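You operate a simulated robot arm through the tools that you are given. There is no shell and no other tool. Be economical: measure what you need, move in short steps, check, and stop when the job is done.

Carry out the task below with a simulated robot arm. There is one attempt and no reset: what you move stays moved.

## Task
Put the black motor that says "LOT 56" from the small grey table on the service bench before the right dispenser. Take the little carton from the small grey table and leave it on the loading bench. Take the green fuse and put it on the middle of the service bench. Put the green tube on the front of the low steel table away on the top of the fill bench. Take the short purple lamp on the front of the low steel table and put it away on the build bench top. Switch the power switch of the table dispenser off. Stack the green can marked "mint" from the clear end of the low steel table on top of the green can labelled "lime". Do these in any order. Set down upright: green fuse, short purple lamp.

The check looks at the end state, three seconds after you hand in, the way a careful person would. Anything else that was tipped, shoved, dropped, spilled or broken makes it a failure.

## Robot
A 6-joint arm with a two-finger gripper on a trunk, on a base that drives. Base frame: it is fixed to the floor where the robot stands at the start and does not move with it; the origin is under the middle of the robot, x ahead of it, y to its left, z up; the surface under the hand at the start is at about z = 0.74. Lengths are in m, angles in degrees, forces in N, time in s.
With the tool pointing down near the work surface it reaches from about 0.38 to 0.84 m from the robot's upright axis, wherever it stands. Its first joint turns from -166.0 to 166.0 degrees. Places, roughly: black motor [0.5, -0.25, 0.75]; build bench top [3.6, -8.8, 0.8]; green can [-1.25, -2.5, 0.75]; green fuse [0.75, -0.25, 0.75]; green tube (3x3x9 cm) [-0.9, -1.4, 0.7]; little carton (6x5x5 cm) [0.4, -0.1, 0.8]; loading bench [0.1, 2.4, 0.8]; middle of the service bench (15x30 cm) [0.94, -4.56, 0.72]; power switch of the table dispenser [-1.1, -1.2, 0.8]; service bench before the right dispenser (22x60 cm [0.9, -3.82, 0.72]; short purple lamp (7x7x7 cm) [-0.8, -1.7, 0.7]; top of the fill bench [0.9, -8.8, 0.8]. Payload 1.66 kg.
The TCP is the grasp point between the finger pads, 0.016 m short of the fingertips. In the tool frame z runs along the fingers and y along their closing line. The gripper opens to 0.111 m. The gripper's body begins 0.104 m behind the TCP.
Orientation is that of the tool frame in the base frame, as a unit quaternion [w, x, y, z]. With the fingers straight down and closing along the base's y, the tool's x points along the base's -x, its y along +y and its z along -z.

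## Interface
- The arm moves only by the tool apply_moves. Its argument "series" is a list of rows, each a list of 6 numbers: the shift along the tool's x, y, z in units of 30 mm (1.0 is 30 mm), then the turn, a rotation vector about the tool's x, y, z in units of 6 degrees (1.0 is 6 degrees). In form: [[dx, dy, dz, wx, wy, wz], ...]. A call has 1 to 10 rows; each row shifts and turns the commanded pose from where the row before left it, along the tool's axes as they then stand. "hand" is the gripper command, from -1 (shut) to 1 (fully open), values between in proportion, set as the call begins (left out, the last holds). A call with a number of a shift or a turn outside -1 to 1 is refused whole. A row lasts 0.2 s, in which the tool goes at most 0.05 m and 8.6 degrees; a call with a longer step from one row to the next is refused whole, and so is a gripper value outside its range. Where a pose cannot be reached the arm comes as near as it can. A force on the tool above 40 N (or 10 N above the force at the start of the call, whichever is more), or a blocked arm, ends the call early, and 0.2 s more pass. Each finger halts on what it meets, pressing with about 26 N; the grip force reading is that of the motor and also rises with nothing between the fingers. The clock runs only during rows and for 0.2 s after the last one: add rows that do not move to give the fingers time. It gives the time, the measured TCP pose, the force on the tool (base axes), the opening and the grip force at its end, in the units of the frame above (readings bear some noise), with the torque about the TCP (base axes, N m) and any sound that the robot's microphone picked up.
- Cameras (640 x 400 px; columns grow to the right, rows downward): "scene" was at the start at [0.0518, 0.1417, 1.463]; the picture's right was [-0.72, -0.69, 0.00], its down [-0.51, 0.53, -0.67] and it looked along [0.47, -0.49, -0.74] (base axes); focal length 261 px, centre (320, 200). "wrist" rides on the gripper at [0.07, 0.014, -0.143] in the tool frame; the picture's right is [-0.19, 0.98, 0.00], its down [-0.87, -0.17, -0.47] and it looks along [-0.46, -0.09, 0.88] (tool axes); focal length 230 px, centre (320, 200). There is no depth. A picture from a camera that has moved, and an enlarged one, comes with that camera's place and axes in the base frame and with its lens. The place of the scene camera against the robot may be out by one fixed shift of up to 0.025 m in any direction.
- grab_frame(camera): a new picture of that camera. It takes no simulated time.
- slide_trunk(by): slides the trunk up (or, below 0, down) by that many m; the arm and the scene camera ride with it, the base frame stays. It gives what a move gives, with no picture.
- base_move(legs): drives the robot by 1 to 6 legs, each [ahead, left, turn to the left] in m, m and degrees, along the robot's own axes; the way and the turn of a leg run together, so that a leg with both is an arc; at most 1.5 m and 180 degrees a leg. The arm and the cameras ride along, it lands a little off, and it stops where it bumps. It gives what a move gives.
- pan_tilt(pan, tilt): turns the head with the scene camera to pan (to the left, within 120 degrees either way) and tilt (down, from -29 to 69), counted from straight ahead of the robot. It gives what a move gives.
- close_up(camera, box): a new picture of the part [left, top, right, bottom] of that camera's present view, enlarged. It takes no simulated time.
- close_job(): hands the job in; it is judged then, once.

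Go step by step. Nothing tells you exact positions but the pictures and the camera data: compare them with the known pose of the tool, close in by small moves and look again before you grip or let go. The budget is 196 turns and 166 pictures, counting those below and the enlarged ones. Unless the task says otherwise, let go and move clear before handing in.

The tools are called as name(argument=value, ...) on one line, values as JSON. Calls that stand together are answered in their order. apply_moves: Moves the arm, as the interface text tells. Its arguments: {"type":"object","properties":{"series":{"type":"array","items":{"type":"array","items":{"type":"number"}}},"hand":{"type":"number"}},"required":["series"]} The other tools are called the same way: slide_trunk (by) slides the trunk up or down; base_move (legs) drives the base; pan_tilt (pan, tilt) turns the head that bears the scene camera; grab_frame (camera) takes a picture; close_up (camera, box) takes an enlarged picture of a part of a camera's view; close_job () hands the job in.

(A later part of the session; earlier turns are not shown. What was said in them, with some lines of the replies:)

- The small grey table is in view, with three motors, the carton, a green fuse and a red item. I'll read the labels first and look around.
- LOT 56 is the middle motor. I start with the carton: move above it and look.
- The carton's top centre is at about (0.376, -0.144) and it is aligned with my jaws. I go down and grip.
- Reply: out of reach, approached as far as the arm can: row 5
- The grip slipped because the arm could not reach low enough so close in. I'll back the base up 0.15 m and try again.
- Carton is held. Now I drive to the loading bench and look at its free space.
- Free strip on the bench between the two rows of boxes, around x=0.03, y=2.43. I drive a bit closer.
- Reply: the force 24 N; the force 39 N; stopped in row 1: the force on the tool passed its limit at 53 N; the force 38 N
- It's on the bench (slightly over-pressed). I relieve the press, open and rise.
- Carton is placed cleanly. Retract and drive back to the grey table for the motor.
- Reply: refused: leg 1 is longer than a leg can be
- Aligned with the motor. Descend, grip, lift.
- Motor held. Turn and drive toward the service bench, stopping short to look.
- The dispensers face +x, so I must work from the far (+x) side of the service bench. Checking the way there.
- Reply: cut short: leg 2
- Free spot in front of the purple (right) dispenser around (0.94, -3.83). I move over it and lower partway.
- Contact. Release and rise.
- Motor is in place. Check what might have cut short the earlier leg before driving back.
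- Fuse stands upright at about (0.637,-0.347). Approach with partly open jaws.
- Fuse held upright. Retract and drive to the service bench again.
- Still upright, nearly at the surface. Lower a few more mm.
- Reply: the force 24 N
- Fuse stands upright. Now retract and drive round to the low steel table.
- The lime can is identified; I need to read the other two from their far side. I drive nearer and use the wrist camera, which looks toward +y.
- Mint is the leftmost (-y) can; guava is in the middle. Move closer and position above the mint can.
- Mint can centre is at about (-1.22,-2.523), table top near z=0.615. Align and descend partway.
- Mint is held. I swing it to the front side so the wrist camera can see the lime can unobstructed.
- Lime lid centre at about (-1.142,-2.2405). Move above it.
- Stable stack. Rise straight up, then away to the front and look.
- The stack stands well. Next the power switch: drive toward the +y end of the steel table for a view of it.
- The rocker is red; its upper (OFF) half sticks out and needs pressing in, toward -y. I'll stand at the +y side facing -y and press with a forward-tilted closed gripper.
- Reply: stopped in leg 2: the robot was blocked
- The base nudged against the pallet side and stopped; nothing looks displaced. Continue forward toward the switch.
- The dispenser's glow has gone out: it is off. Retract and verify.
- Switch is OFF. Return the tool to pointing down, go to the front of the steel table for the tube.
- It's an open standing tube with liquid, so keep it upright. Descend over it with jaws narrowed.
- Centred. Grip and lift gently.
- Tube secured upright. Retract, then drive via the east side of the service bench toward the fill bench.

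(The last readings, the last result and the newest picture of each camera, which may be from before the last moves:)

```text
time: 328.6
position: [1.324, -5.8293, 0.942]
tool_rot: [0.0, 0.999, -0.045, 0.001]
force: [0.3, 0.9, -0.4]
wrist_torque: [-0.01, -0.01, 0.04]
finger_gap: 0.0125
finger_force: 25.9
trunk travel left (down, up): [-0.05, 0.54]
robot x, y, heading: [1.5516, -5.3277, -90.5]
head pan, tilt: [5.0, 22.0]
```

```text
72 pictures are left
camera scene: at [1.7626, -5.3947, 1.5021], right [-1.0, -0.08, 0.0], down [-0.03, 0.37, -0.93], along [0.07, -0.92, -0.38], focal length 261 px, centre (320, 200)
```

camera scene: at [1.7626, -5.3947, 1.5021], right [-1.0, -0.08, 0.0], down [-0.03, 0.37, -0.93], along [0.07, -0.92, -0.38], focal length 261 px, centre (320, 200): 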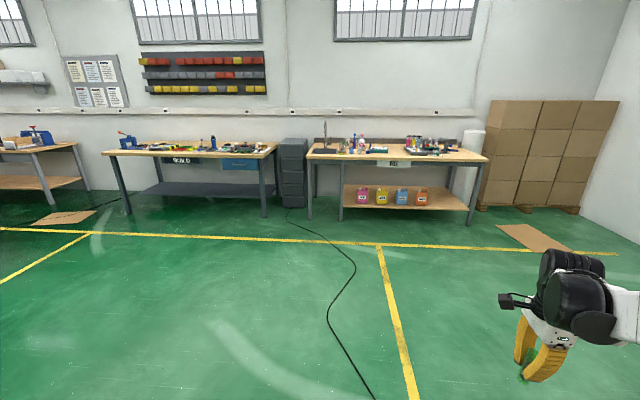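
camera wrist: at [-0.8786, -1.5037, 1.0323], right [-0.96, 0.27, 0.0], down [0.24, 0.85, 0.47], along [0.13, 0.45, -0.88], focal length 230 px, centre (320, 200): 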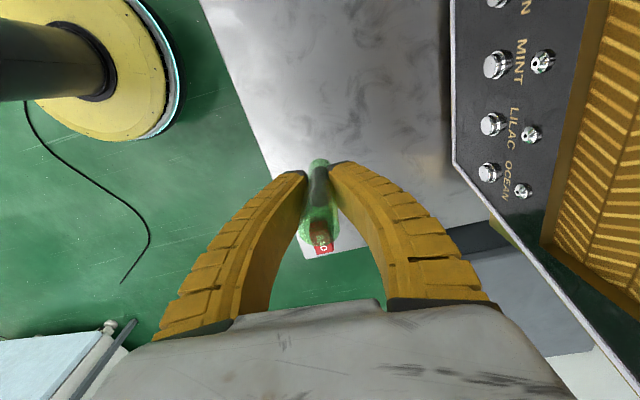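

base_move(legs=[[1.1, 0, 0.5], [1.1, -0.1, 0]])

pan_tilt(pan=-5, tilt=35)

grab_frame(camera="scene")

grab_frame(camera="wrist")

```text
time: 339.5
position: [1.214, -8.0296, 0.9427]
tool_rot: [0.001, 0.999, -0.044, 0.0]
force: [-0.6, 0.6, -0.9]
wrist_torque: [-0.01, 0.0, 0.02]
finger_gap: 0.0124
finger_force: 26.0
trunk travel left (down, up): [-0.05, 0.54]
robot x, y, heading: [1.4396, -7.5301, -90.4]
head pan, tilt: [5.0, 22.0]
```

```text
time: 340.2
position: [1.2151, -8.0289, 0.9416]
tool_rot: [0.001, 0.999, -0.045, 0.0]
force: [-0.5, 0.0, -1.6]
wrist_torque: [0.03, -0.03, 0.01]
finger_gap: 0.0123
finger_force: 26.5
trunk travel left (down, up): [-0.05, 0.54]
robot x, y, heading: [1.437, -7.5282, -90.3]
head pan, tilt: [-5.0, 35.0]
```

```text
71 pictures are left
camera scene: at [1.6374, -7.5879, 1.4816], right [-1.0, 0.09, 0.0], down [0.05, 0.57, -0.82], along [-0.08, -0.82, -0.57], focal length 261 px, centre (320, 200)
```

scene: 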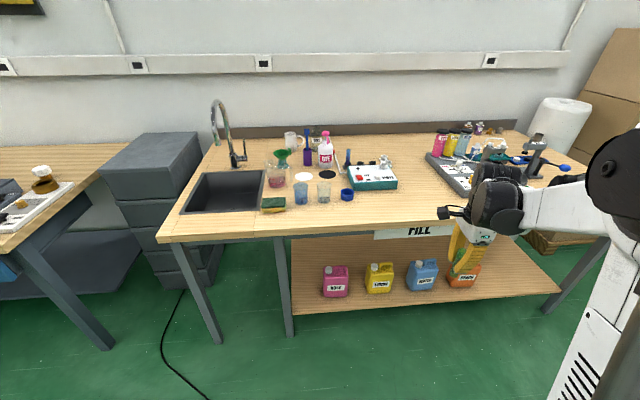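

```text
70 pictures are left
camera wrist: at [1.2831, -8.0486, 1.0852], right [-0.28, -0.96, 0.0], down [-0.85, 0.24, 0.47], along [-0.45, 0.13, -0.88], focal length 230 px, centre (320, 200)
```

wrist: 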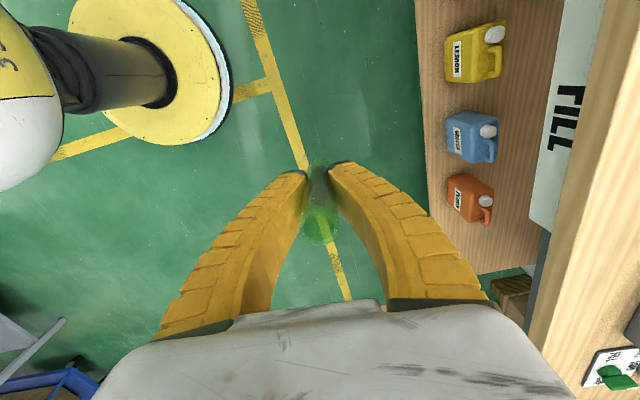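

Free spot on the fill bench near (1.18,-8.46). Drive closer.

base_move(legs=[[0.28, 0, 0]])

apply_moves(series=[[-0.2, 0.8, 0, 0, 0, 0], [-0.2, 0.8, 0, 0, 0, 0], [-0.2, 0.8, 0, 0, 0, 0], [-0.2, 0.8, 0, 0, 0, 0], [-0.2, 0.8, 0, 0, 0, 0], [0, 0.5, 0, 0, 0, 0]])

grab_frame(camera="wrist")

grab_frame(camera="scene")

```text
time: 342.2
position: [1.2164, -8.312, 0.9435]
tool_rot: [0.0, 0.999, -0.043, -0.001]
force: [0.1, -1.4, 0.4]
wrist_torque: [0.01, -0.01, -0.04]
finger_gap: 0.0122
finger_force: 25.8
trunk travel left (down, up): [-0.05, 0.54]
robot x, y, heading: [1.437, -7.8099, -90.1]
head pan, tilt: [-5.0, 35.0]
```

```text
time: 343.6
position: [1.1737, -8.4454, 0.9433]
tool_rot: [0.0, 0.999, -0.042, 0.0]
force: [0.3, 0.2, 0.1]
wrist_torque: [-0.04, -0.02, 0.0]
finger_gap: 0.0122
finger_force: 26.3
trunk travel left (down, up): [-0.05, 0.54]
robot x, y, heading: [1.4371, -7.8107, -90.0]
head pan, tilt: [-5.0, 35.0]
```

```text
69 pictures are left
camera wrist: at [1.2423, -8.4637, 1.0856], right [-0.27, -0.96, 0.0], down [-0.85, 0.24, 0.47], along [-0.45, 0.13, -0.88], focal length 230 px, centre (320, 200)
```

wrist: 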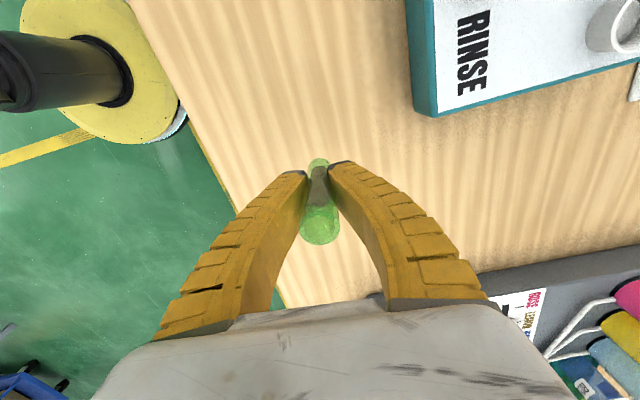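

```text
68 pictures are left
camera scene: at [1.6363, -7.8699, 1.4815], right [-1.0, 0.09, 0.0], down [0.05, 0.57, -0.82], along [-0.07, -0.82, -0.57], focal length 261 px, centre (320, 200)
```

scene: 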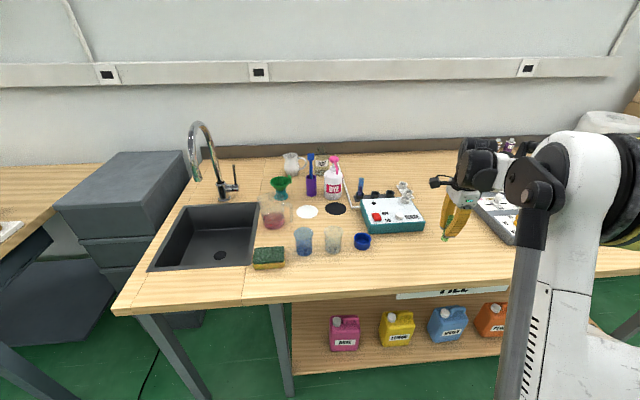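

apply_moves(series=[[0, 0.5, 0.3, 0, 0, 0], [0, 0, 0.7, 0, 0, 0], [0, 0, 0.7, 0, 0, 0], [0, 0, 0.7, 0, 0, 0], [0, 0, 0.3, 0, 0, 0], [0, 0, 0, 0, 0, 0]])

close_up(camera="wrist", box=[260, 130, 380, 260])

```text
time: 345.0
position: [1.1733, -8.46, 0.8638]
tool_rot: [0.002, 0.999, -0.042, -0.001]
force: [-4.7, -5.3, 22.6]
wrist_torque: [-0.07, 0.04, 0.01]
finger_gap: 0.0209
finger_force: 26.2
trunk travel left (down, up): [-0.05, 0.54]
robot x, y, heading: [1.4378, -7.8101, -90.2]
head pan, tilt: [-5.0, 35.0]
```

```text
3.08 times, centred on (320, 195) of wrist
camera zoom: at [1.2412, -8.4787, 1.0055], right [-0.27, -0.96, 0.0], down [-0.85, 0.24, 0.47], along [-0.46, 0.13, -0.88], focal length 708 px, centre (320, 215)
```

zoom: 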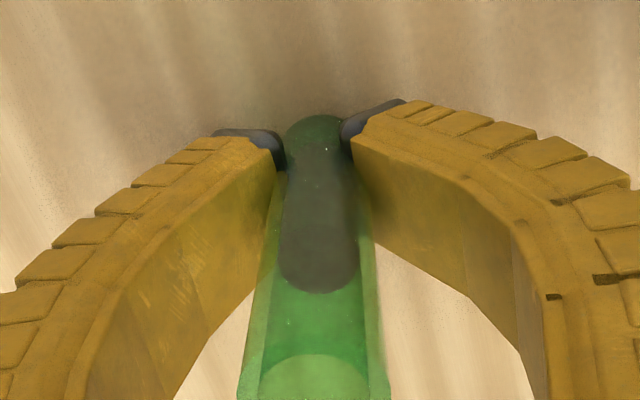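

apply_moves(series=[[0, 0, -0.08, 0, 0, 0], [0, 0, 0, 0, 0, 0]])

```text
time: 345.6
position: [1.1729, -8.4599, 0.8645]
tool_rot: [0.001, 0.999, -0.043, -0.001]
force: [-2.2, -1.7, 8.4]
wrist_torque: [-0.04, -0.02, 0.0]
finger_gap: 0.0208
finger_force: 25.9
trunk travel left (down, up): [-0.05, 0.54]
robot x, y, heading: [1.4362, -7.8093, -90.3]
head pan, tilt: [-5.0, 35.0]
```

apply_moves(hand=-0.1, series=[[0, 0, 0, 0, 0, 0], [0, 0, 0, 0, 0, 0], [0, 0, 0, 0, 0, 0]])

apply_moves(hand=0.2, series=[[0, 0, 0, 0, 0, 0], [0, 0, -0.4, 0, 0, 0], [0, 0, -0.6, 0, 0, 0], [0, 0, -0.8, 0, 0, 0], [0, 0, -0.8, 0, 0, 0], [0, 0, -0.8, 0, 0, 0], [0, 0, -0.8, 0, 0, 0], [0, 0, -0.5, 0, 0, 0]])

grab_frame(camera="wrist")

```text
time: 346.4
position: [1.1734, -8.4596, 0.8636]
tool_rot: [0.002, 0.999, -0.043, -0.001]
force: [0.3, 0.6, 0.0]
wrist_torque: [0.0, -0.04, 0.0]
finger_gap: 0.0522
finger_force: 1.7
trunk travel left (down, up): [-0.05, 0.54]
robot x, y, heading: [1.4333, -7.8076, -90.5]
head pan, tilt: [-5.0, 35.0]
```

```text
time: 348.2
position: [1.172, -8.4597, 1.0056]
tool_rot: [0.001, 0.999, -0.043, 0.0]
force: [0.3, 0.4, -0.1]
wrist_torque: [-0.01, -0.02, 0.03]
finger_gap: 0.0683
finger_force: 1.4
trunk travel left (down, up): [-0.05, 0.54]
robot x, y, heading: [1.4347, -7.8108, -90.1]
head pan, tilt: [-5.0, 35.0]
```

```text
66 pictures are left
camera wrist: at [1.2402, -8.4783, 1.1481], right [-0.27, -0.96, 0.0], down [-0.85, 0.24, 0.47], along [-0.45, 0.13, -0.88], focal length 230 px, centre (320, 200)
```

wrist: 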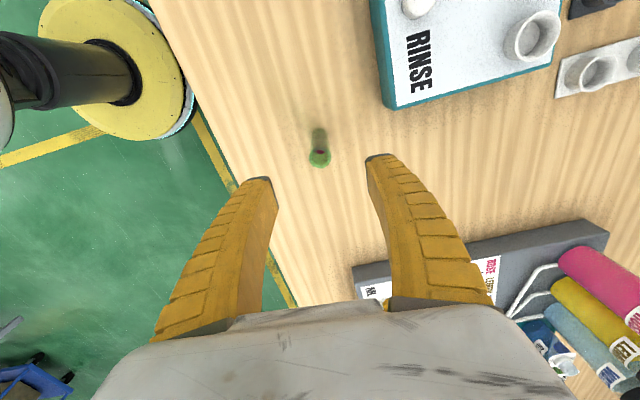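

Tube stands upright on the fill bench. Retract and drive back for the lamp.

apply_moves(series=[[0, -0.8, 0, 0, 0, 0], [0, -1, 0, 0, 0, 0], [0, -1, 0, 0, 0, 0], [0, -1, 0, 0, 0, 0], [0, -1, 0, 0, 0, 0], [0, -0.8, 0, 0, 0, 0]])

base_move(legs=[[-1.4, 0.15, 0], [-1.4, 0, 0], [-1.4, 0, 0], [-1.1, 0, 0], [0, -1.4, 0]])

base_move(legs=[[0, -0.35, 0], [0, 0, -90], [0, -0.7, 0]])

pan_tilt(pan=0, tilt=45)

grab_frame(camera="scene")

```text
time: 349.6
position: [1.1884, -8.2914, 1.0047]
tool_rot: [0.001, 0.999, -0.043, 0.0]
force: [0.4, -0.3, -0.4]
wrist_torque: [0.0, 0.01, 0.01]
finger_gap: 0.0687
finger_force: 1.1
trunk travel left (down, up): [-0.05, 0.54]
robot x, y, heading: [1.4388, -7.8116, -90.1]
head pan, tilt: [-5.0, 35.0]
```

```text
time: 381.5
position: [-0.028, -3.0172, 1.0042]
tool_rot: [0.001, 1.0, -0.031, 0.0]
force: [-0.3, 0.0, -0.2]
wrist_torque: [0.0, 0.0, 0.02]
finger_gap: 0.0682
finger_force: 1.5
trunk travel left (down, up): [-0.05, 0.54]
robot x, y, heading: [0.2093, -2.5292, -89.0]
head pan, tilt: [-5.0, 35.0]
```

```text
time: 391.0
position: [-0.6324, -1.6073, 1.0046]
tool_rot: [-0.001, -0.683, 0.731, 0.001]
force: [0.1, -0.2, 1.5]
wrist_torque: [-0.03, -0.01, -0.01]
finger_gap: 0.0685
finger_force: 0.8
trunk travel left (down, up): [-0.05, 0.54]
robot x, y, heading: [-0.1485, -1.8454, -179.2]
head pan, tilt: [-5.0, 35.0]
```

```text
time: 391.7
position: [-0.633, -1.6071, 1.0056]
tool_rot: [-0.001, -0.683, 0.73, 0.001]
force: [-0.5, 0.5, -0.4]
wrist_torque: [0.03, 0.0, 0.0]
finger_gap: 0.0684
finger_force: 0.9
trunk travel left (down, up): [-0.05, 0.54]
robot x, y, heading: [-0.1475, -1.8489, -179.2]
head pan, tilt: [0.0, 45.0]
```

```text
65 pictures are left
camera scene: at [-0.1889, -2.0303, 1.4668], right [-0.01, 1.0, 0.0], down [0.71, 0.01, -0.71], along [-0.71, -0.01, -0.71], focal length 261 px, centre (320, 200)
```

scene: 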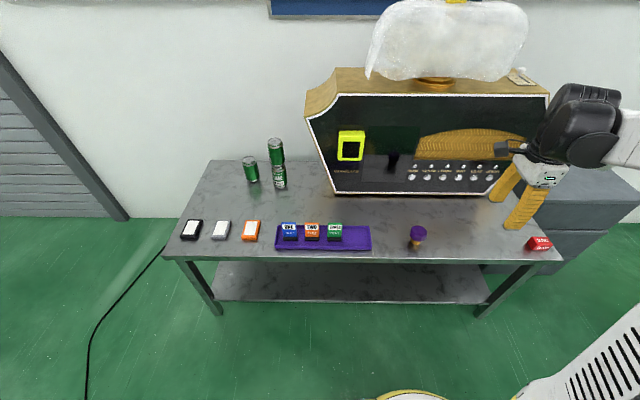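

apply_moves(hand=1, series=[[0.68, 0.94, 0.36, 0, 0, 0], [0.68, 0.94, 0.36, 0, 0, 0], [0.68, 0.94, 0.36, 0, 0, 0], [0.68, 0.94, 0.36, 0, 0, 0], [0.68, 0.94, 0.36, 0, 0, 0], [0, 0, 0, 0, 0, 0]])

grab_frame(camera="wrist")

close_up(camera="wrist", box=[270, 90, 390, 180])

```text
time: 393.1
position: [-0.7816, -1.6999, 0.952]
tool_rot: [0.001, -0.682, 0.732, 0.002]
force: [-0.4, 0.0, -0.3]
wrist_torque: [0.01, 0.0, -0.03]
finger_gap: 0.111
finger_force: 0.1
trunk travel left (down, up): [-0.05, 0.54]
robot x, y, heading: [-0.148, -1.8463, -178.8]
head pan, tilt: [0.0, 45.0]
```

```text
64 pictures are left
camera wrist: at [-0.8001, -1.7684, 1.0951], right [-0.97, 0.26, 0.0], down [0.23, 0.85, 0.47], along [0.12, 0.46, -0.88], focal length 230 px, centre (320, 200)
```

wrist: 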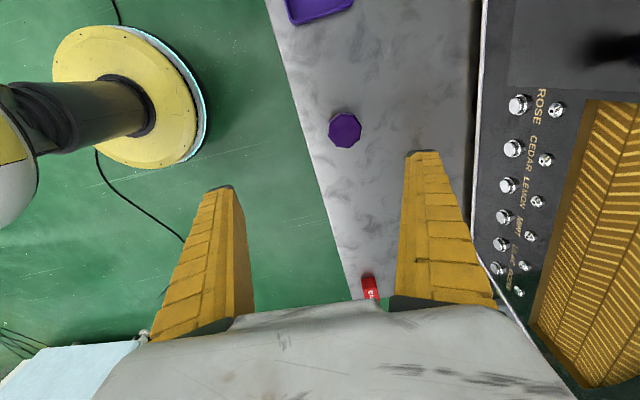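

```text
4.44 times, centred on (330, 135) of wrist
camera zoom: at [-0.8001, -1.7684, 1.0951], right [-0.97, 0.26, 0.0], down [0.23, 0.85, 0.47], along [0.12, 0.46, -0.88], focal length 1022 px, centre (276, 489)
```

zoom: 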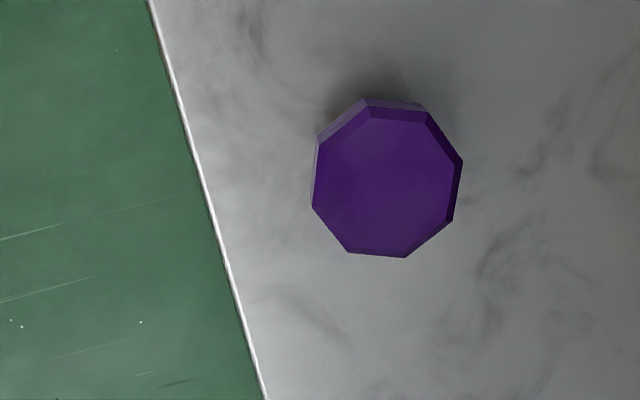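

Lamp: octagonal purple shade, centre about (-0.822,-1.671). Move above, align the jaws with its flats, lower partway.

apply_moves(series=[[-0.43, 0.7, 0, 0, 0, 0], [-0.44, 0.71, 0, 0, 0, 0], [0, 0, 0, 0, 0, 0.93], [0, 0, 0, 0, 0, 0.93], [0, 0, 0, 0, 0, 0.93], [0, 0, 0.9, 0, 0, 0], [0, 0, 0.9, 0, 0, 0], [0, 0, 0.9, 0, 0, 0], [0, 0, 0.9, 0, 0, 0], [0, 0, 0, 0, 0, 0]])

grab_frame(camera="wrist")

```text
time: 395.3
position: [-0.8213, -1.6709, 0.8447]
tool_rot: [-0.001, -0.569, 0.823, 0.0]
force: [-0.2, -0.1, 0.5]
wrist_torque: [0.0, -0.01, -0.02]
finger_gap: 0.1111
finger_force: 0.1
trunk travel left (down, up): [-0.05, 0.54]
robot x, y, heading: [-0.1453, -1.8476, -179.0]
head pan, tilt: [0.0, 45.0]
```

```text
62 pictures are left
camera wrist: at [-0.8591, -1.7308, 0.9864], right [-0.85, 0.52, 0.0], down [0.46, 0.75, 0.47], along [0.25, 0.4, -0.88], focal length 230 px, centre (320, 200)
```

wrist: 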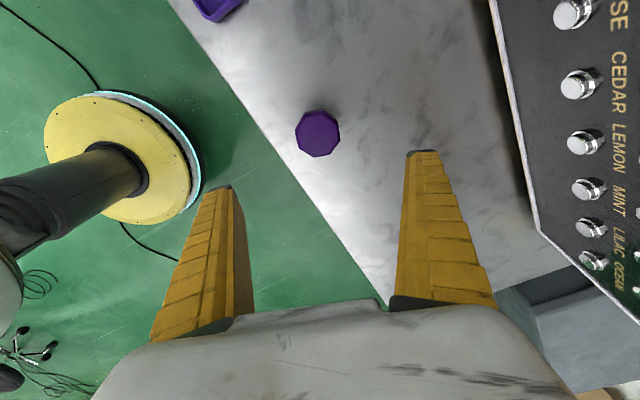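

apply_moves(series=[[0, 0, 0.9, 0, 0, 0], [0, 0, 0.9, 0, 0, 0], [0, 0, 0.9, 0, 0, 0], [0, 0, 0.9, 0, 0, 0], [0, 0, 0.9, 0, 0, 0], [0, 0, 0, 0, 0, 0]])

grab_frame(camera="wrist")

```text
time: 396.7
position: [-0.8224, -1.6694, 0.7071]
tool_rot: [0.0, -0.568, 0.823, 0.0]
force: [0.6, -0.3, -0.2]
wrist_torque: [-0.02, 0.0, -0.02]
finger_gap: 0.111
finger_force: 0.0
trunk travel left (down, up): [-0.05, 0.54]
robot x, y, heading: [-0.1489, -1.8496, -179.4]
head pan, tilt: [0.0, 45.0]
```

```text
61 pictures are left
camera wrist: at [-0.8596, -1.7307, 0.8501], right [-0.85, 0.52, 0.0], down [0.46, 0.75, 0.47], along [0.25, 0.4, -0.88], focal length 230 px, centre (320, 200)
```

wrist: 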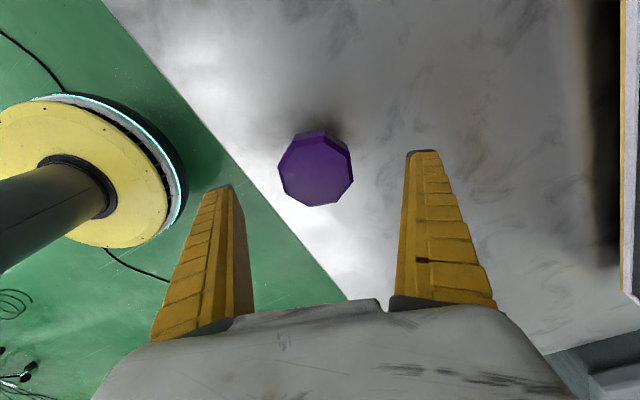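

apply_moves(series=[[0.14, -0.15, 0.6, 0, 0, 0], [0, 0, 0.6, 0, 0, 0], [0, 0, 0.6, 0, 0, 0], [0, 0, 0, 0, 0, 0]])

close_up(camera="wrist", box=[240, 110, 400, 250])

close_up(camera="scene", box=[370, 190, 470, 265])

```text
time: 397.7
position: [-0.8184, -1.6745, 0.6544]
tool_rot: [0.001, -0.568, 0.823, 0.002]
force: [-0.5, -0.3, -0.3]
wrist_torque: [0.03, 0.0, -0.03]
finger_gap: 0.1108
finger_force: 0.1
trunk travel left (down, up): [-0.05, 0.54]
robot x, y, heading: [-0.1473, -1.8482, -179.4]
head pan, tilt: [0.0, 45.0]
```

```text
2.86 times, centred on (320, 180) of wrist
camera zoom: at [-0.8557, -1.7353, 0.7962], right [-0.85, 0.52, 0.0], down [0.46, 0.75, 0.47], along [0.25, 0.4, -0.88], focal length 657 px, centre (320, 257)
```

zoom: 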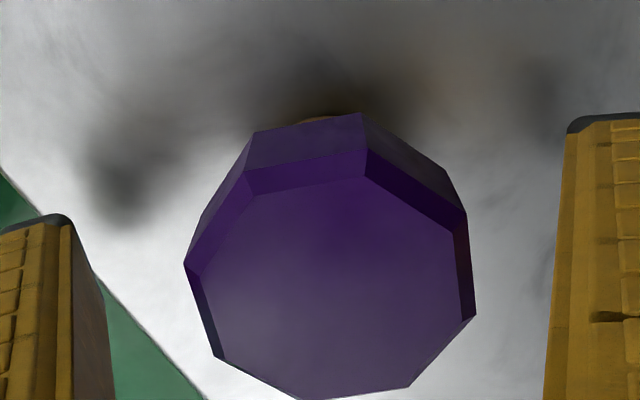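

```text
5.33 times, centred on (420, 228) of scene
camera zoom: at [-0.189, -2.0303, 1.4668], right [-0.01, 1.0, 0.0], down [0.71, 0.01, -0.71], along [-0.71, -0.01, -0.71], focal length 1394 px, centre (-213, 53)
```

zoom: 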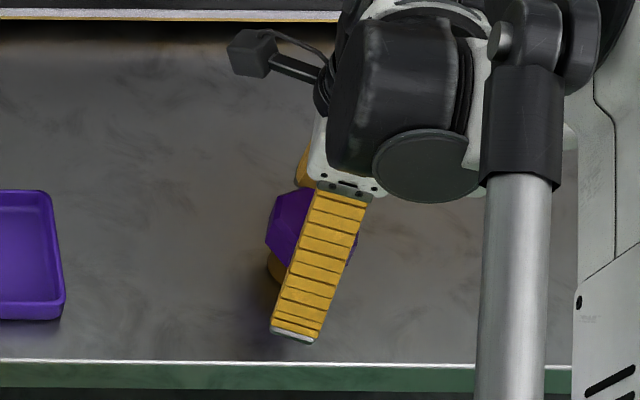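

apply_moves(hand=-1, series=[[0, 0, 0, 0, 0, 0], [0, 0, 0, 0, 0, 0], [0, 0, 0, 0, 0, 0]])

grab_frame(camera="wrist")

```text
time: 398.5
position: [-0.8187, -1.6749, 0.653]
tool_rot: [-0.001, -0.568, 0.823, 0.0]
force: [-0.5, 0.1, -1.1]
wrist_torque: [0.02, 0.07, -0.02]
finger_gap: 0.0521
finger_force: 26.7
trunk travel left (down, up): [-0.05, 0.54]
robot x, y, heading: [-0.1469, -1.8501, -179.3]
head pan, tilt: [0.0, 45.0]
```

```text
58 pictures are left
camera wrist: at [-0.8557, -1.7353, 0.7964], right [-0.85, 0.52, 0.0], down [0.46, 0.75, 0.47], along [0.25, 0.4, -0.88], focal length 230 px, centre (320, 200)
```

wrist: 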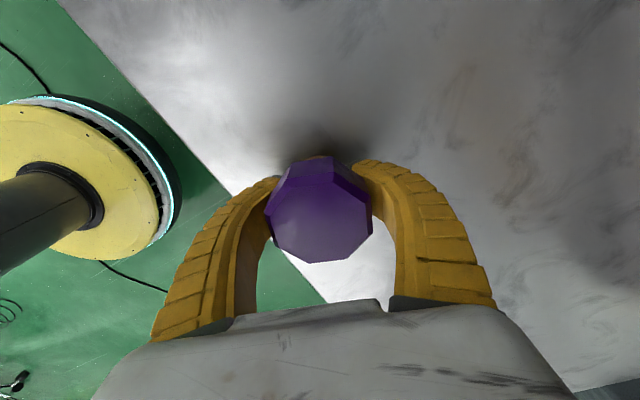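

apply_moves(series=[[0, 0, -0.2, 0, 0, 0], [0, 0, -0.4, 0, 0, 0], [0, 0, -0.6, 0, 0, 0], [0, 0, -0.8, 0, 0, 0], [0, 0, -0.9, 0, 0, 0], [0, 0, -0.9, 0, 0, 0], [0, 0, -0.9, 0, 0, 0], [0, 0, -0.9, 0, 0, 0], [0, 0, -0.9, 0, 0, 0], [0, 0, -0.6, 0, 0, 0]])

grab_frame(camera="wrist")

close_up(camera="scene", box=[370, 140, 470, 265])

```text
time: 400.7
position: [-0.818, -1.6762, 0.8647]
tool_rot: [0.0, -0.569, 0.822, 0.001]
force: [-0.2, 0.3, -0.7]
wrist_torque: [-0.04, -0.01, 0.0]
finger_gap: 0.0519
finger_force: 25.9
trunk travel left (down, up): [-0.05, 0.54]
robot x, y, heading: [-0.1487, -1.8474, -179.4]
head pan, tilt: [0.0, 45.0]
```

```text
57 pictures are left
camera wrist: at [-0.8557, -1.7369, 1.0077], right [-0.85, 0.52, 0.0], down [0.46, 0.75, 0.47], along [0.25, 0.4, -0.88], focal length 230 px, centre (320, 200)
```

wrist: 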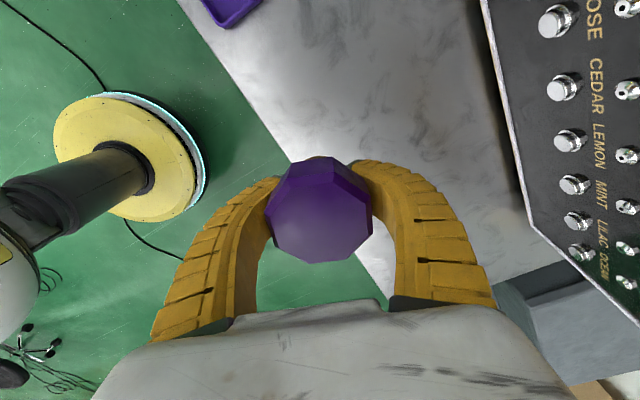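

```text
3.20 times, centred on (420, 202) of scene
camera zoom: at [-0.1888, -2.0303, 1.4667], right [-0.01, 1.0, 0.0], down [0.71, 0.01, -0.71], along [-0.71, -0.01, -0.71], focal length 836 px, centre (0, 192)
```

zoom: 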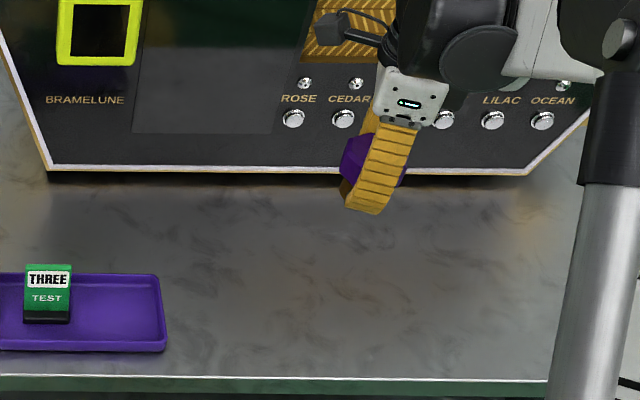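

Lamp held upright. Retract and drive to the build bench.

apply_moves(series=[[0.3, -0.6, -0.5, 0, 0, 0], [0.3, -0.8, -0.5, 0, 0, 0], [0.3, -0.8, -0.5, 0, 0, 0], [0.3, -0.8, -0.5, 0, 0, 0], [0.3, -0.8, -0.5, 0, 0, 0]])

base_move(legs=[[-0.2, 0, 0], [0, 0, 89.5], [0.65, 0, 0], [0, 1.45, 0], [0, 0.1, 0], [1.4, 0, 0]])

base_move(legs=[[1.4, 0, 0], [1.0, 0.9, 0]])

pan_tilt(pan=10, tilt=25)

grab_frame(camera="scene")

grab_frame(camera="wrist")

```text
time: 401.9
position: [-0.7272, -1.7595, 0.9404]
tool_rot: [-0.001, -0.568, 0.823, 0.001]
force: [0.6, -0.3, -0.7]
wrist_torque: [0.01, -0.02, 0.02]
finger_gap: 0.052
finger_force: 25.5
trunk travel left (down, up): [-0.05, 0.54]
robot x, y, heading: [-0.1473, -1.8463, -179.1]
head pan, tilt: [0.0, 45.0]
```

```text
time: 424.7
position: [1.5924, -4.4349, 0.9413]
tool_rot: [0.001, 0.986, -0.169, -0.001]
force: [-0.2, -0.6, -0.3]
wrist_torque: [-0.03, 0.0, 0.01]
finger_gap: 0.0502
finger_force: 25.8
trunk travel left (down, up): [-0.05, 0.54]
robot x, y, heading: [1.669, -3.8525, -88.1]
head pan, tilt: [0.0, 45.0]
```

```text
time: 438.0
position: [2.5663, -6.7938, 0.9409]
tool_rot: [0.001, 0.986, -0.169, -0.001]
force: [-0.6, -0.1, -1.4]
wrist_torque: [-0.02, 0.02, 0.0]
finger_gap: 0.0496
finger_force: 26.3
trunk travel left (down, up): [-0.05, 0.54]
robot x, y, heading: [2.6453, -6.2126, -87.8]
head pan, tilt: [0.0, 45.0]
```

```text
time: 438.8
position: [2.5682, -6.7951, 0.941]
tool_rot: [0.001, 0.986, -0.169, -0.001]
force: [-0.1, -0.5, -0.8]
wrist_torque: [0.02, -0.02, 0.0]
finger_gap: 0.05
finger_force: 26.3
trunk travel left (down, up): [-0.05, 0.54]
robot x, y, heading: [2.6425, -6.2112, -88.2]
head pan, tilt: [10.0, 25.0]
```

```text
55 pictures are left
camera scene: at [2.8702, -6.268, 1.4972], right [-0.98, -0.21, 0.0], down [-0.09, 0.41, -0.91], along [0.19, -0.89, -0.42], focal length 261 px, centre (320, 200)
```

scene: 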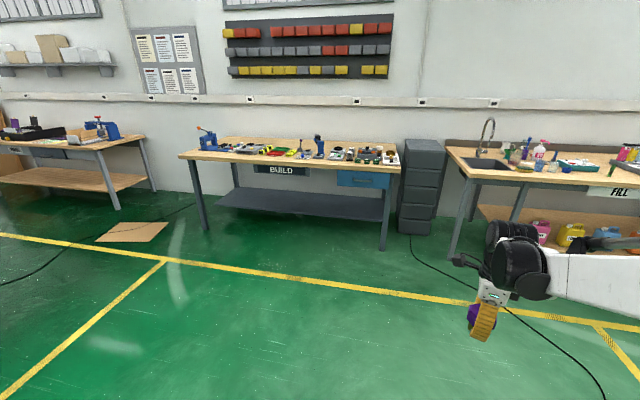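

```text
54 pictures are left
camera wrist: at [2.6282, -6.8304, 1.0837], right [-0.51, -0.86, 0.0], down [-0.76, 0.45, 0.47], along [-0.41, 0.24, -0.88], focal length 230 px, centre (320, 200)
```

wrist: 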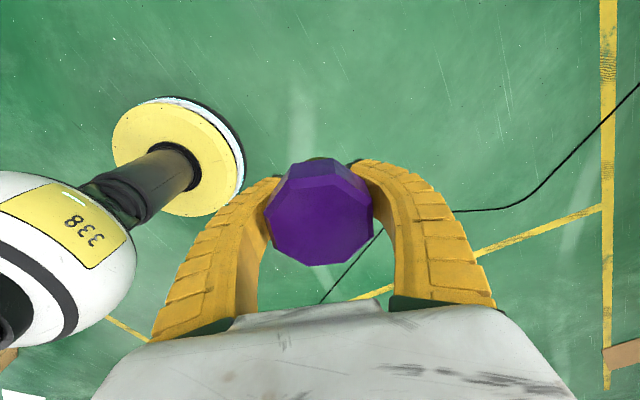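

base_move(legs=[[1.2, 0.8, -2]])

pan_tilt(pan=0, tilt=35)

grab_frame(camera="scene")

```text
time: 446.0
position: [3.3055, -7.9982, 0.9412]
tool_rot: [0.001, 0.977, -0.214, 0.0]
force: [0.5, 0.5, 0.1]
wrist_torque: [-0.02, 0.02, 0.01]
finger_gap: 0.0493
finger_force: 26.1
trunk travel left (down, up): [-0.05, 0.54]
robot x, y, heading: [3.4303, -7.4286, -93.1]
head pan, tilt: [10.0, 25.0]
```

```text
time: 446.7
position: [3.3039, -7.9986, 0.9413]
tool_rot: [0.001, 0.977, -0.214, -0.001]
force: [0.4, 0.4, -0.4]
wrist_torque: [-0.02, 0.02, 0.03]
finger_gap: 0.0494
finger_force: 26.0
trunk travel left (down, up): [-0.05, 0.54]
robot x, y, heading: [3.4341, -7.4262, -93.4]
head pan, tilt: [0.0, 35.0]
```

```text
53 pictures are left
camera scene: at [3.6378, -7.4957, 1.4816], right [-1.0, 0.06, 0.0], down [0.03, 0.57, -0.82], along [-0.05, -0.82, -0.57], focal length 261 px, centre (320, 200)
```

scene: 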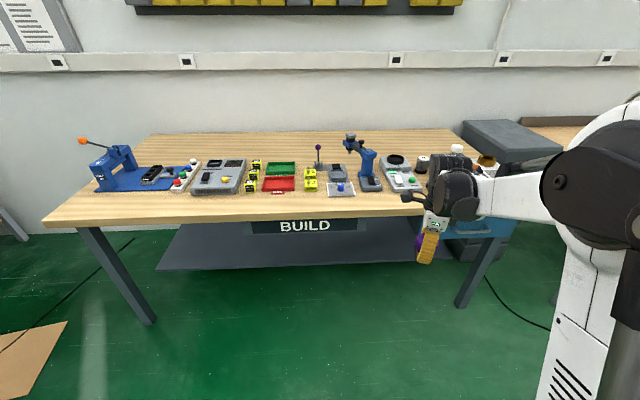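

Free strip along the bench's front edge near (3.62,-8.44). Drive in.

base_move(legs=[[0.31, 0.22, 3.3]])

grab_frame(camera="scene")

grab_frame(camera="wrist")

```text
time: 449.1
position: [3.5467, -8.3169, 0.9421]
tool_rot: [0.001, 0.982, -0.189, 0.0]
force: [-0.9, 0.2, -1.3]
wrist_torque: [-0.02, 0.02, 0.0]
finger_gap: 0.0493
finger_force: 26.2
trunk travel left (down, up): [-0.05, 0.54]
robot x, y, heading: [3.6441, -7.7349, -90.3]
head pan, tilt: [0.0, 35.0]
```

```text
52 pictures are left
camera scene: at [3.8532, -7.7979, 1.4815], right [-1.0, 0.0, 0.0], down [0.0, 0.57, -0.82], along [0.0, -0.82, -0.57], focal length 261 px, centre (320, 200)
```

scene: 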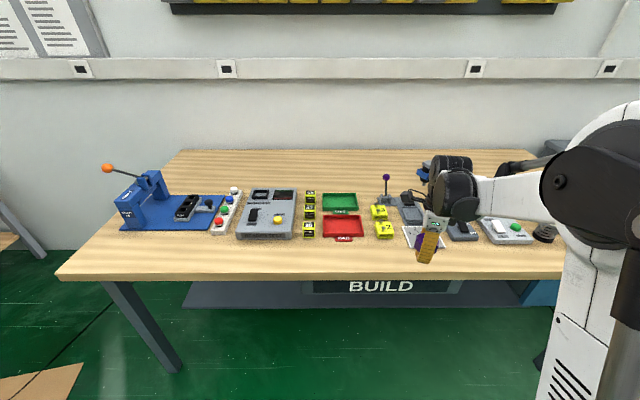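

```text
51 pictures are left
camera wrist: at [3.6058, -8.3538, 1.0836], right [-0.54, -0.84, 0.0], down [-0.74, 0.48, 0.47], along [-0.4, 0.25, -0.88], focal length 230 px, centre (320, 200)
```

wrist: 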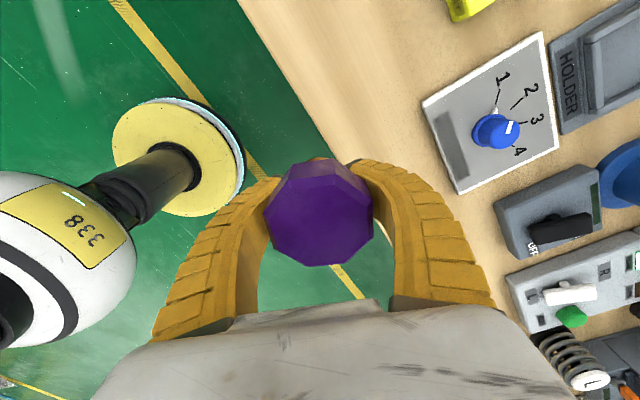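

apply_moves(series=[[0.9, 0.035, 0, 0, 0, 0], [1, 0.035, 0, 0, 0, 0], [1, 0.035, 0, 0, 0, 0], [1, 0.035, 0, 0, 0, 0], [1, 0.035, 0, 0, 0, 0], [1, 0.035, 0, 0, 0, 0], [1, 0.035, 0, 0, 0, 0], [1, 0.035, 0, 0, 0, 0], [0.2, 0, 0, 0, 0, 0]])

grab_frame(camera="wrist")

grab_frame(camera="scene")

```text
time: 451.1
position: [3.7697, -8.4149, 0.941]
tool_rot: [0.001, 0.982, -0.189, 0.0]
force: [-0.1, -0.1, -1.1]
wrist_torque: [-0.02, 0.01, -0.02]
finger_gap: 0.0492
finger_force: 26.0
trunk travel left (down, up): [-0.05, 0.54]
robot x, y, heading: [3.646, -7.7391, -89.9]
head pan, tilt: [0.0, 35.0]
```

```text
50 pictures are left
camera wrist: at [3.8284, -8.4524, 1.0832], right [-0.54, -0.84, 0.0], down [-0.74, 0.48, 0.47], along [-0.4, 0.25, -0.88], focal length 230 px, centre (320, 200)
```

wrist: 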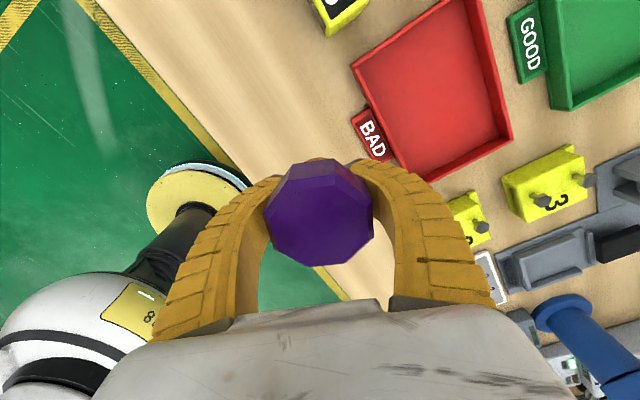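

```text
49 pictures are left
camera scene: at [3.8534, -7.7979, 1.4815], right [-1.0, 0.0, 0.0], down [0.0, 0.57, -0.82], along [0.0, -0.82, -0.57], focal length 261 px, centre (320, 200)
```

scene: 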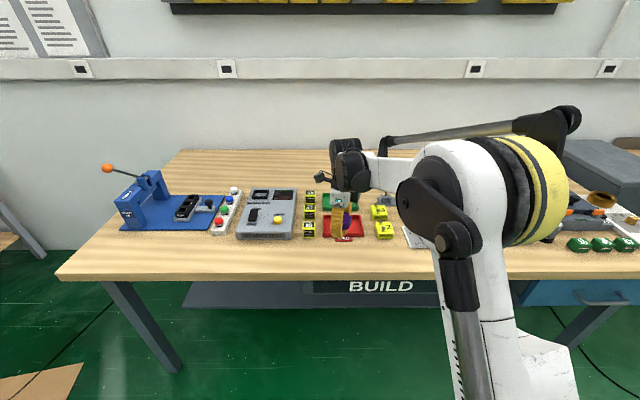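

apply_moves(series=[[-0.25, -0.62, 0.2, 0, 0, 0], [0, 0, 0.6, 0, 0, 0], [0, 0, 0.6, 0, 0, 0], [0, 0, 0.6, 0, 0, 0], [0, 0, 0.45, 0, 0, 0], [0, 0, 0, 0, 0, 0]])

close_up(camera="scene", box=[290, 180, 400, 290])

grab_frame(camera="wrist")

```text
time: 452.5
position: [3.7686, -8.3941, 0.8682]
tool_rot: [0.001, 0.982, -0.189, 0.0]
force: [0.4, 0.5, -0.7]
wrist_torque: [-0.07, 0.01, 0.02]
finger_gap: 0.0491
finger_force: 25.8
trunk travel left (down, up): [-0.05, 0.54]
robot x, y, heading: [3.6454, -7.7372, -90.0]
head pan, tilt: [0.0, 35.0]
```

```text
3.64 times, centred on (345, 235) of scene
camera zoom: at [3.8532, -7.7978, 1.4816], right [-1.0, 0.0, 0.0], down [0.0, 0.57, -0.82], along [0.0, -0.82, -0.57], focal length 950 px, centre (229, 73)
```

zoom: 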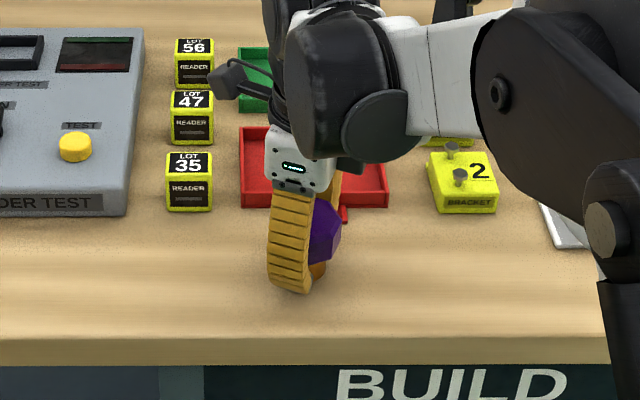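

```text
47 pictures are left
camera wrist: at [3.8278, -8.4321, 1.0105], right [-0.54, -0.84, 0.0], down [-0.74, 0.48, 0.47], along [-0.4, 0.25, -0.88], focal length 230 px, centre (320, 200)
```

wrist: 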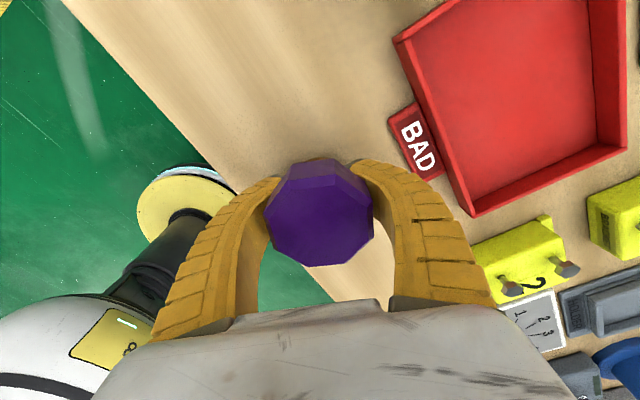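

apply_moves(series=[[0, 0, 0.12, 0, 0, 0], [0, 0, 0.12, 0, 0, 0]])

```text
time: 453.1
position: [3.7692, -8.3942, 0.8609]
tool_rot: [0.0, 0.982, -0.188, -0.001]
force: [0.2, 0.5, -0.7]
wrist_torque: [0.01, 0.01, 0.01]
finger_gap: 0.049
finger_force: 25.9
trunk travel left (down, up): [-0.05, 0.54]
robot x, y, heading: [3.6515, -7.7388, -90.5]
head pan, tilt: [0.0, 35.0]
```

apply_moves(series=[[0, 0, 0.1, 0, 0, 0], [0, 0, 0.1, 0, 0, 0]])

```text
time: 453.7
position: [3.7677, -8.3933, 0.8558]
tool_rot: [0.002, 0.982, -0.189, 0.001]
force: [-0.6, -5.2, 26.3]
wrist_torque: [-0.06, -0.04, -0.02]
finger_gap: 0.0495
finger_force: 25.9
trunk travel left (down, up): [-0.05, 0.54]
robot x, y, heading: [3.6446, -7.7399, -90.3]
head pan, tilt: [0.0, 35.0]
```

Contact. Relieve, then release gently with a limited opening.

apply_moves(series=[[0, 0, -0.06, 0, 0, 0], [0, 0, 0, 0, 0, 0]])

apply_moves(hand=0.4, series=[[0, 0, 0, 0, 0, 0], [0, 0, 0, 0, 0, 0], [0, 0, 0, 0, 0, 0]])

grab_frame(camera="wrist")

```text
time: 454.3
position: [3.7696, -8.3932, 0.8566]
tool_rot: [0.001, 0.982, -0.189, -0.001]
force: [-1.5, -5.3, 19.2]
wrist_torque: [-0.01, -0.02, 0.03]
finger_gap: 0.0484
finger_force: 26.0
trunk travel left (down, up): [-0.05, 0.54]
robot x, y, heading: [3.6505, -7.7392, -90.1]
head pan, tilt: [0.0, 35.0]
```

```text
time: 455.1
position: [3.7695, -8.3938, 0.8563]
tool_rot: [0.0, 0.982, -0.189, -0.001]
force: [-0.5, 0.1, 0.0]
wrist_torque: [0.01, -0.01, 0.03]
finger_gap: 0.0792
finger_force: 1.0
trunk travel left (down, up): [-0.05, 0.54]
robot x, y, heading: [3.6458, -7.7366, -90.3]
head pan, tilt: [0.0, 35.0]
```

```text
46 pictures are left
camera wrist: at [3.8284, -8.4316, 0.9986], right [-0.54, -0.84, 0.0], down [-0.74, 0.48, 0.47], along [-0.4, 0.25, -0.88], focal length 230 px, centre (320, 200)
```

wrist: 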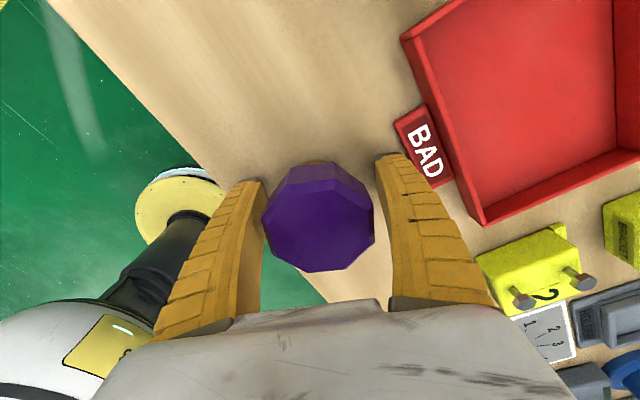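

apply_moves(series=[[0, 0, -0.3, 0, 0, 0], [0, 0, -0.6, 0, 0, 0], [0, 0, -0.9, 0, 0, 0], [0, 0, -0.9, 0, 0, 0], [0, 0, -0.9, 0, 0, 0], [0, 0, -0.9, 0, 0, 0], [0, 0, -0.9, 0, 0, 0], [0, 0, 0, 0, 0, 0]])

grab_frame(camera="wrist")

apply_moves(series=[[0, -0.9, 0, 0, 0, 0], [0, -0.9, 0, 0, 0, 0], [0, -0.9, 0, 0, 0, 0], [0, -0.9, 0, 0, 0, 0], [0, -0.9, 0, 0, 0, 0], [0, -0.9, 0, 0, 0, 0]])

grab_frame(camera="scene")

```text
time: 456.9
position: [3.7688, -8.395, 1.0177]
tool_rot: [0.001, 0.982, -0.189, 0.0]
force: [-0.2, 0.2, 0.8]
wrist_torque: [0.0, 0.02, 0.02]
finger_gap: 0.0792
finger_force: 1.3
trunk travel left (down, up): [-0.05, 0.54]
robot x, y, heading: [3.6463, -7.7382, -90.3]
head pan, tilt: [0.0, 35.0]
```

```text
45 pictures are left
camera wrist: at [3.8279, -8.4319, 1.1603], right [-0.54, -0.84, 0.0], down [-0.74, 0.48, 0.47], along [-0.4, 0.25, -0.88], focal length 230 px, centre (320, 200)
```

wrist: 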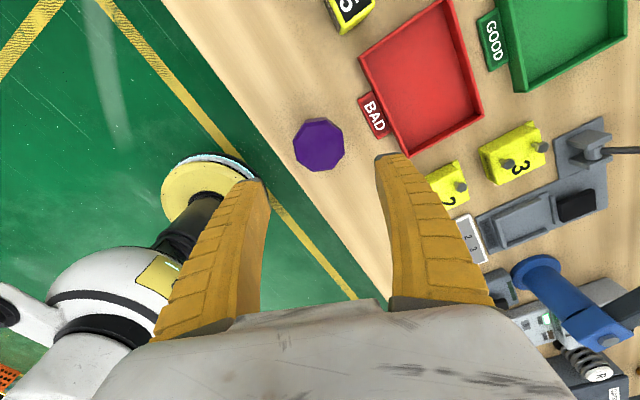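

```text
time: 458.3
position: [3.8282, -8.2426, 1.0159]
tool_rot: [0.001, 0.982, -0.189, -0.001]
force: [0.1, -0.5, 0.0]
wrist_torque: [0.0, 0.0, 0.02]
finger_gap: 0.0792
finger_force: 1.2
trunk travel left (down, up): [-0.05, 0.54]
robot x, y, heading: [3.6476, -7.736, -90.5]
head pan, tilt: [0.0, 35.0]
```

```text
44 pictures are left
camera scene: at [3.8531, -7.7974, 1.4816], right [-1.0, 0.0, 0.0], down [0.0, 0.57, -0.82], along [0.0, -0.82, -0.57], focal length 261 px, centre (320, 200)
```

scene: 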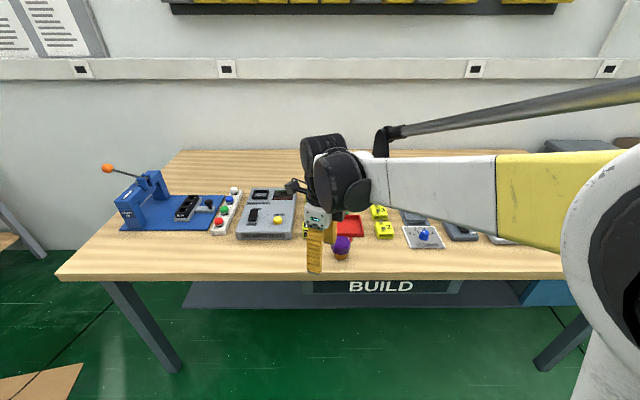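

The lamp stands upright on the build bench and the gripper is clear. All seven parts are done, so I hand in.

close_job()

```text
The job is handed in.
```

I did all seven parts and handed the job in; the result hasn't come back. The camera showed each object standing where it should before I moved off.

- **Motor:** the "LOT 56" motor is on the service bench in front of the right dispenser.
- **Carton:** it is on the loading bench, between the two rows of boxes. It slipped on the first grip and turned slightly on the grey table; the second grip held.
- **Green fuse:** upright on the middle of the service bench.
- **Green tube:** upright near the front of the fill bench top. It was open with liquid inside, so I kept it vertical the whole way.
- **Purple lamp:** upright near the front of the build bench top.
- **Power switch:** the table dispenser's switch is off, and its lights went out when I pressed it.
- **Cans:** the mint can is stacked on the lime can and stands steady.

Two driving stops could matter for the check. The base was blocked once, probably against the pallet of boxes by the wall. An earlier leg near the service bench was cut short for a reason I couldn't see. The pictures I took afterwards showed nothing tipped or moved, but they didn't clearly show the pallet or the spot where that leg stopped.
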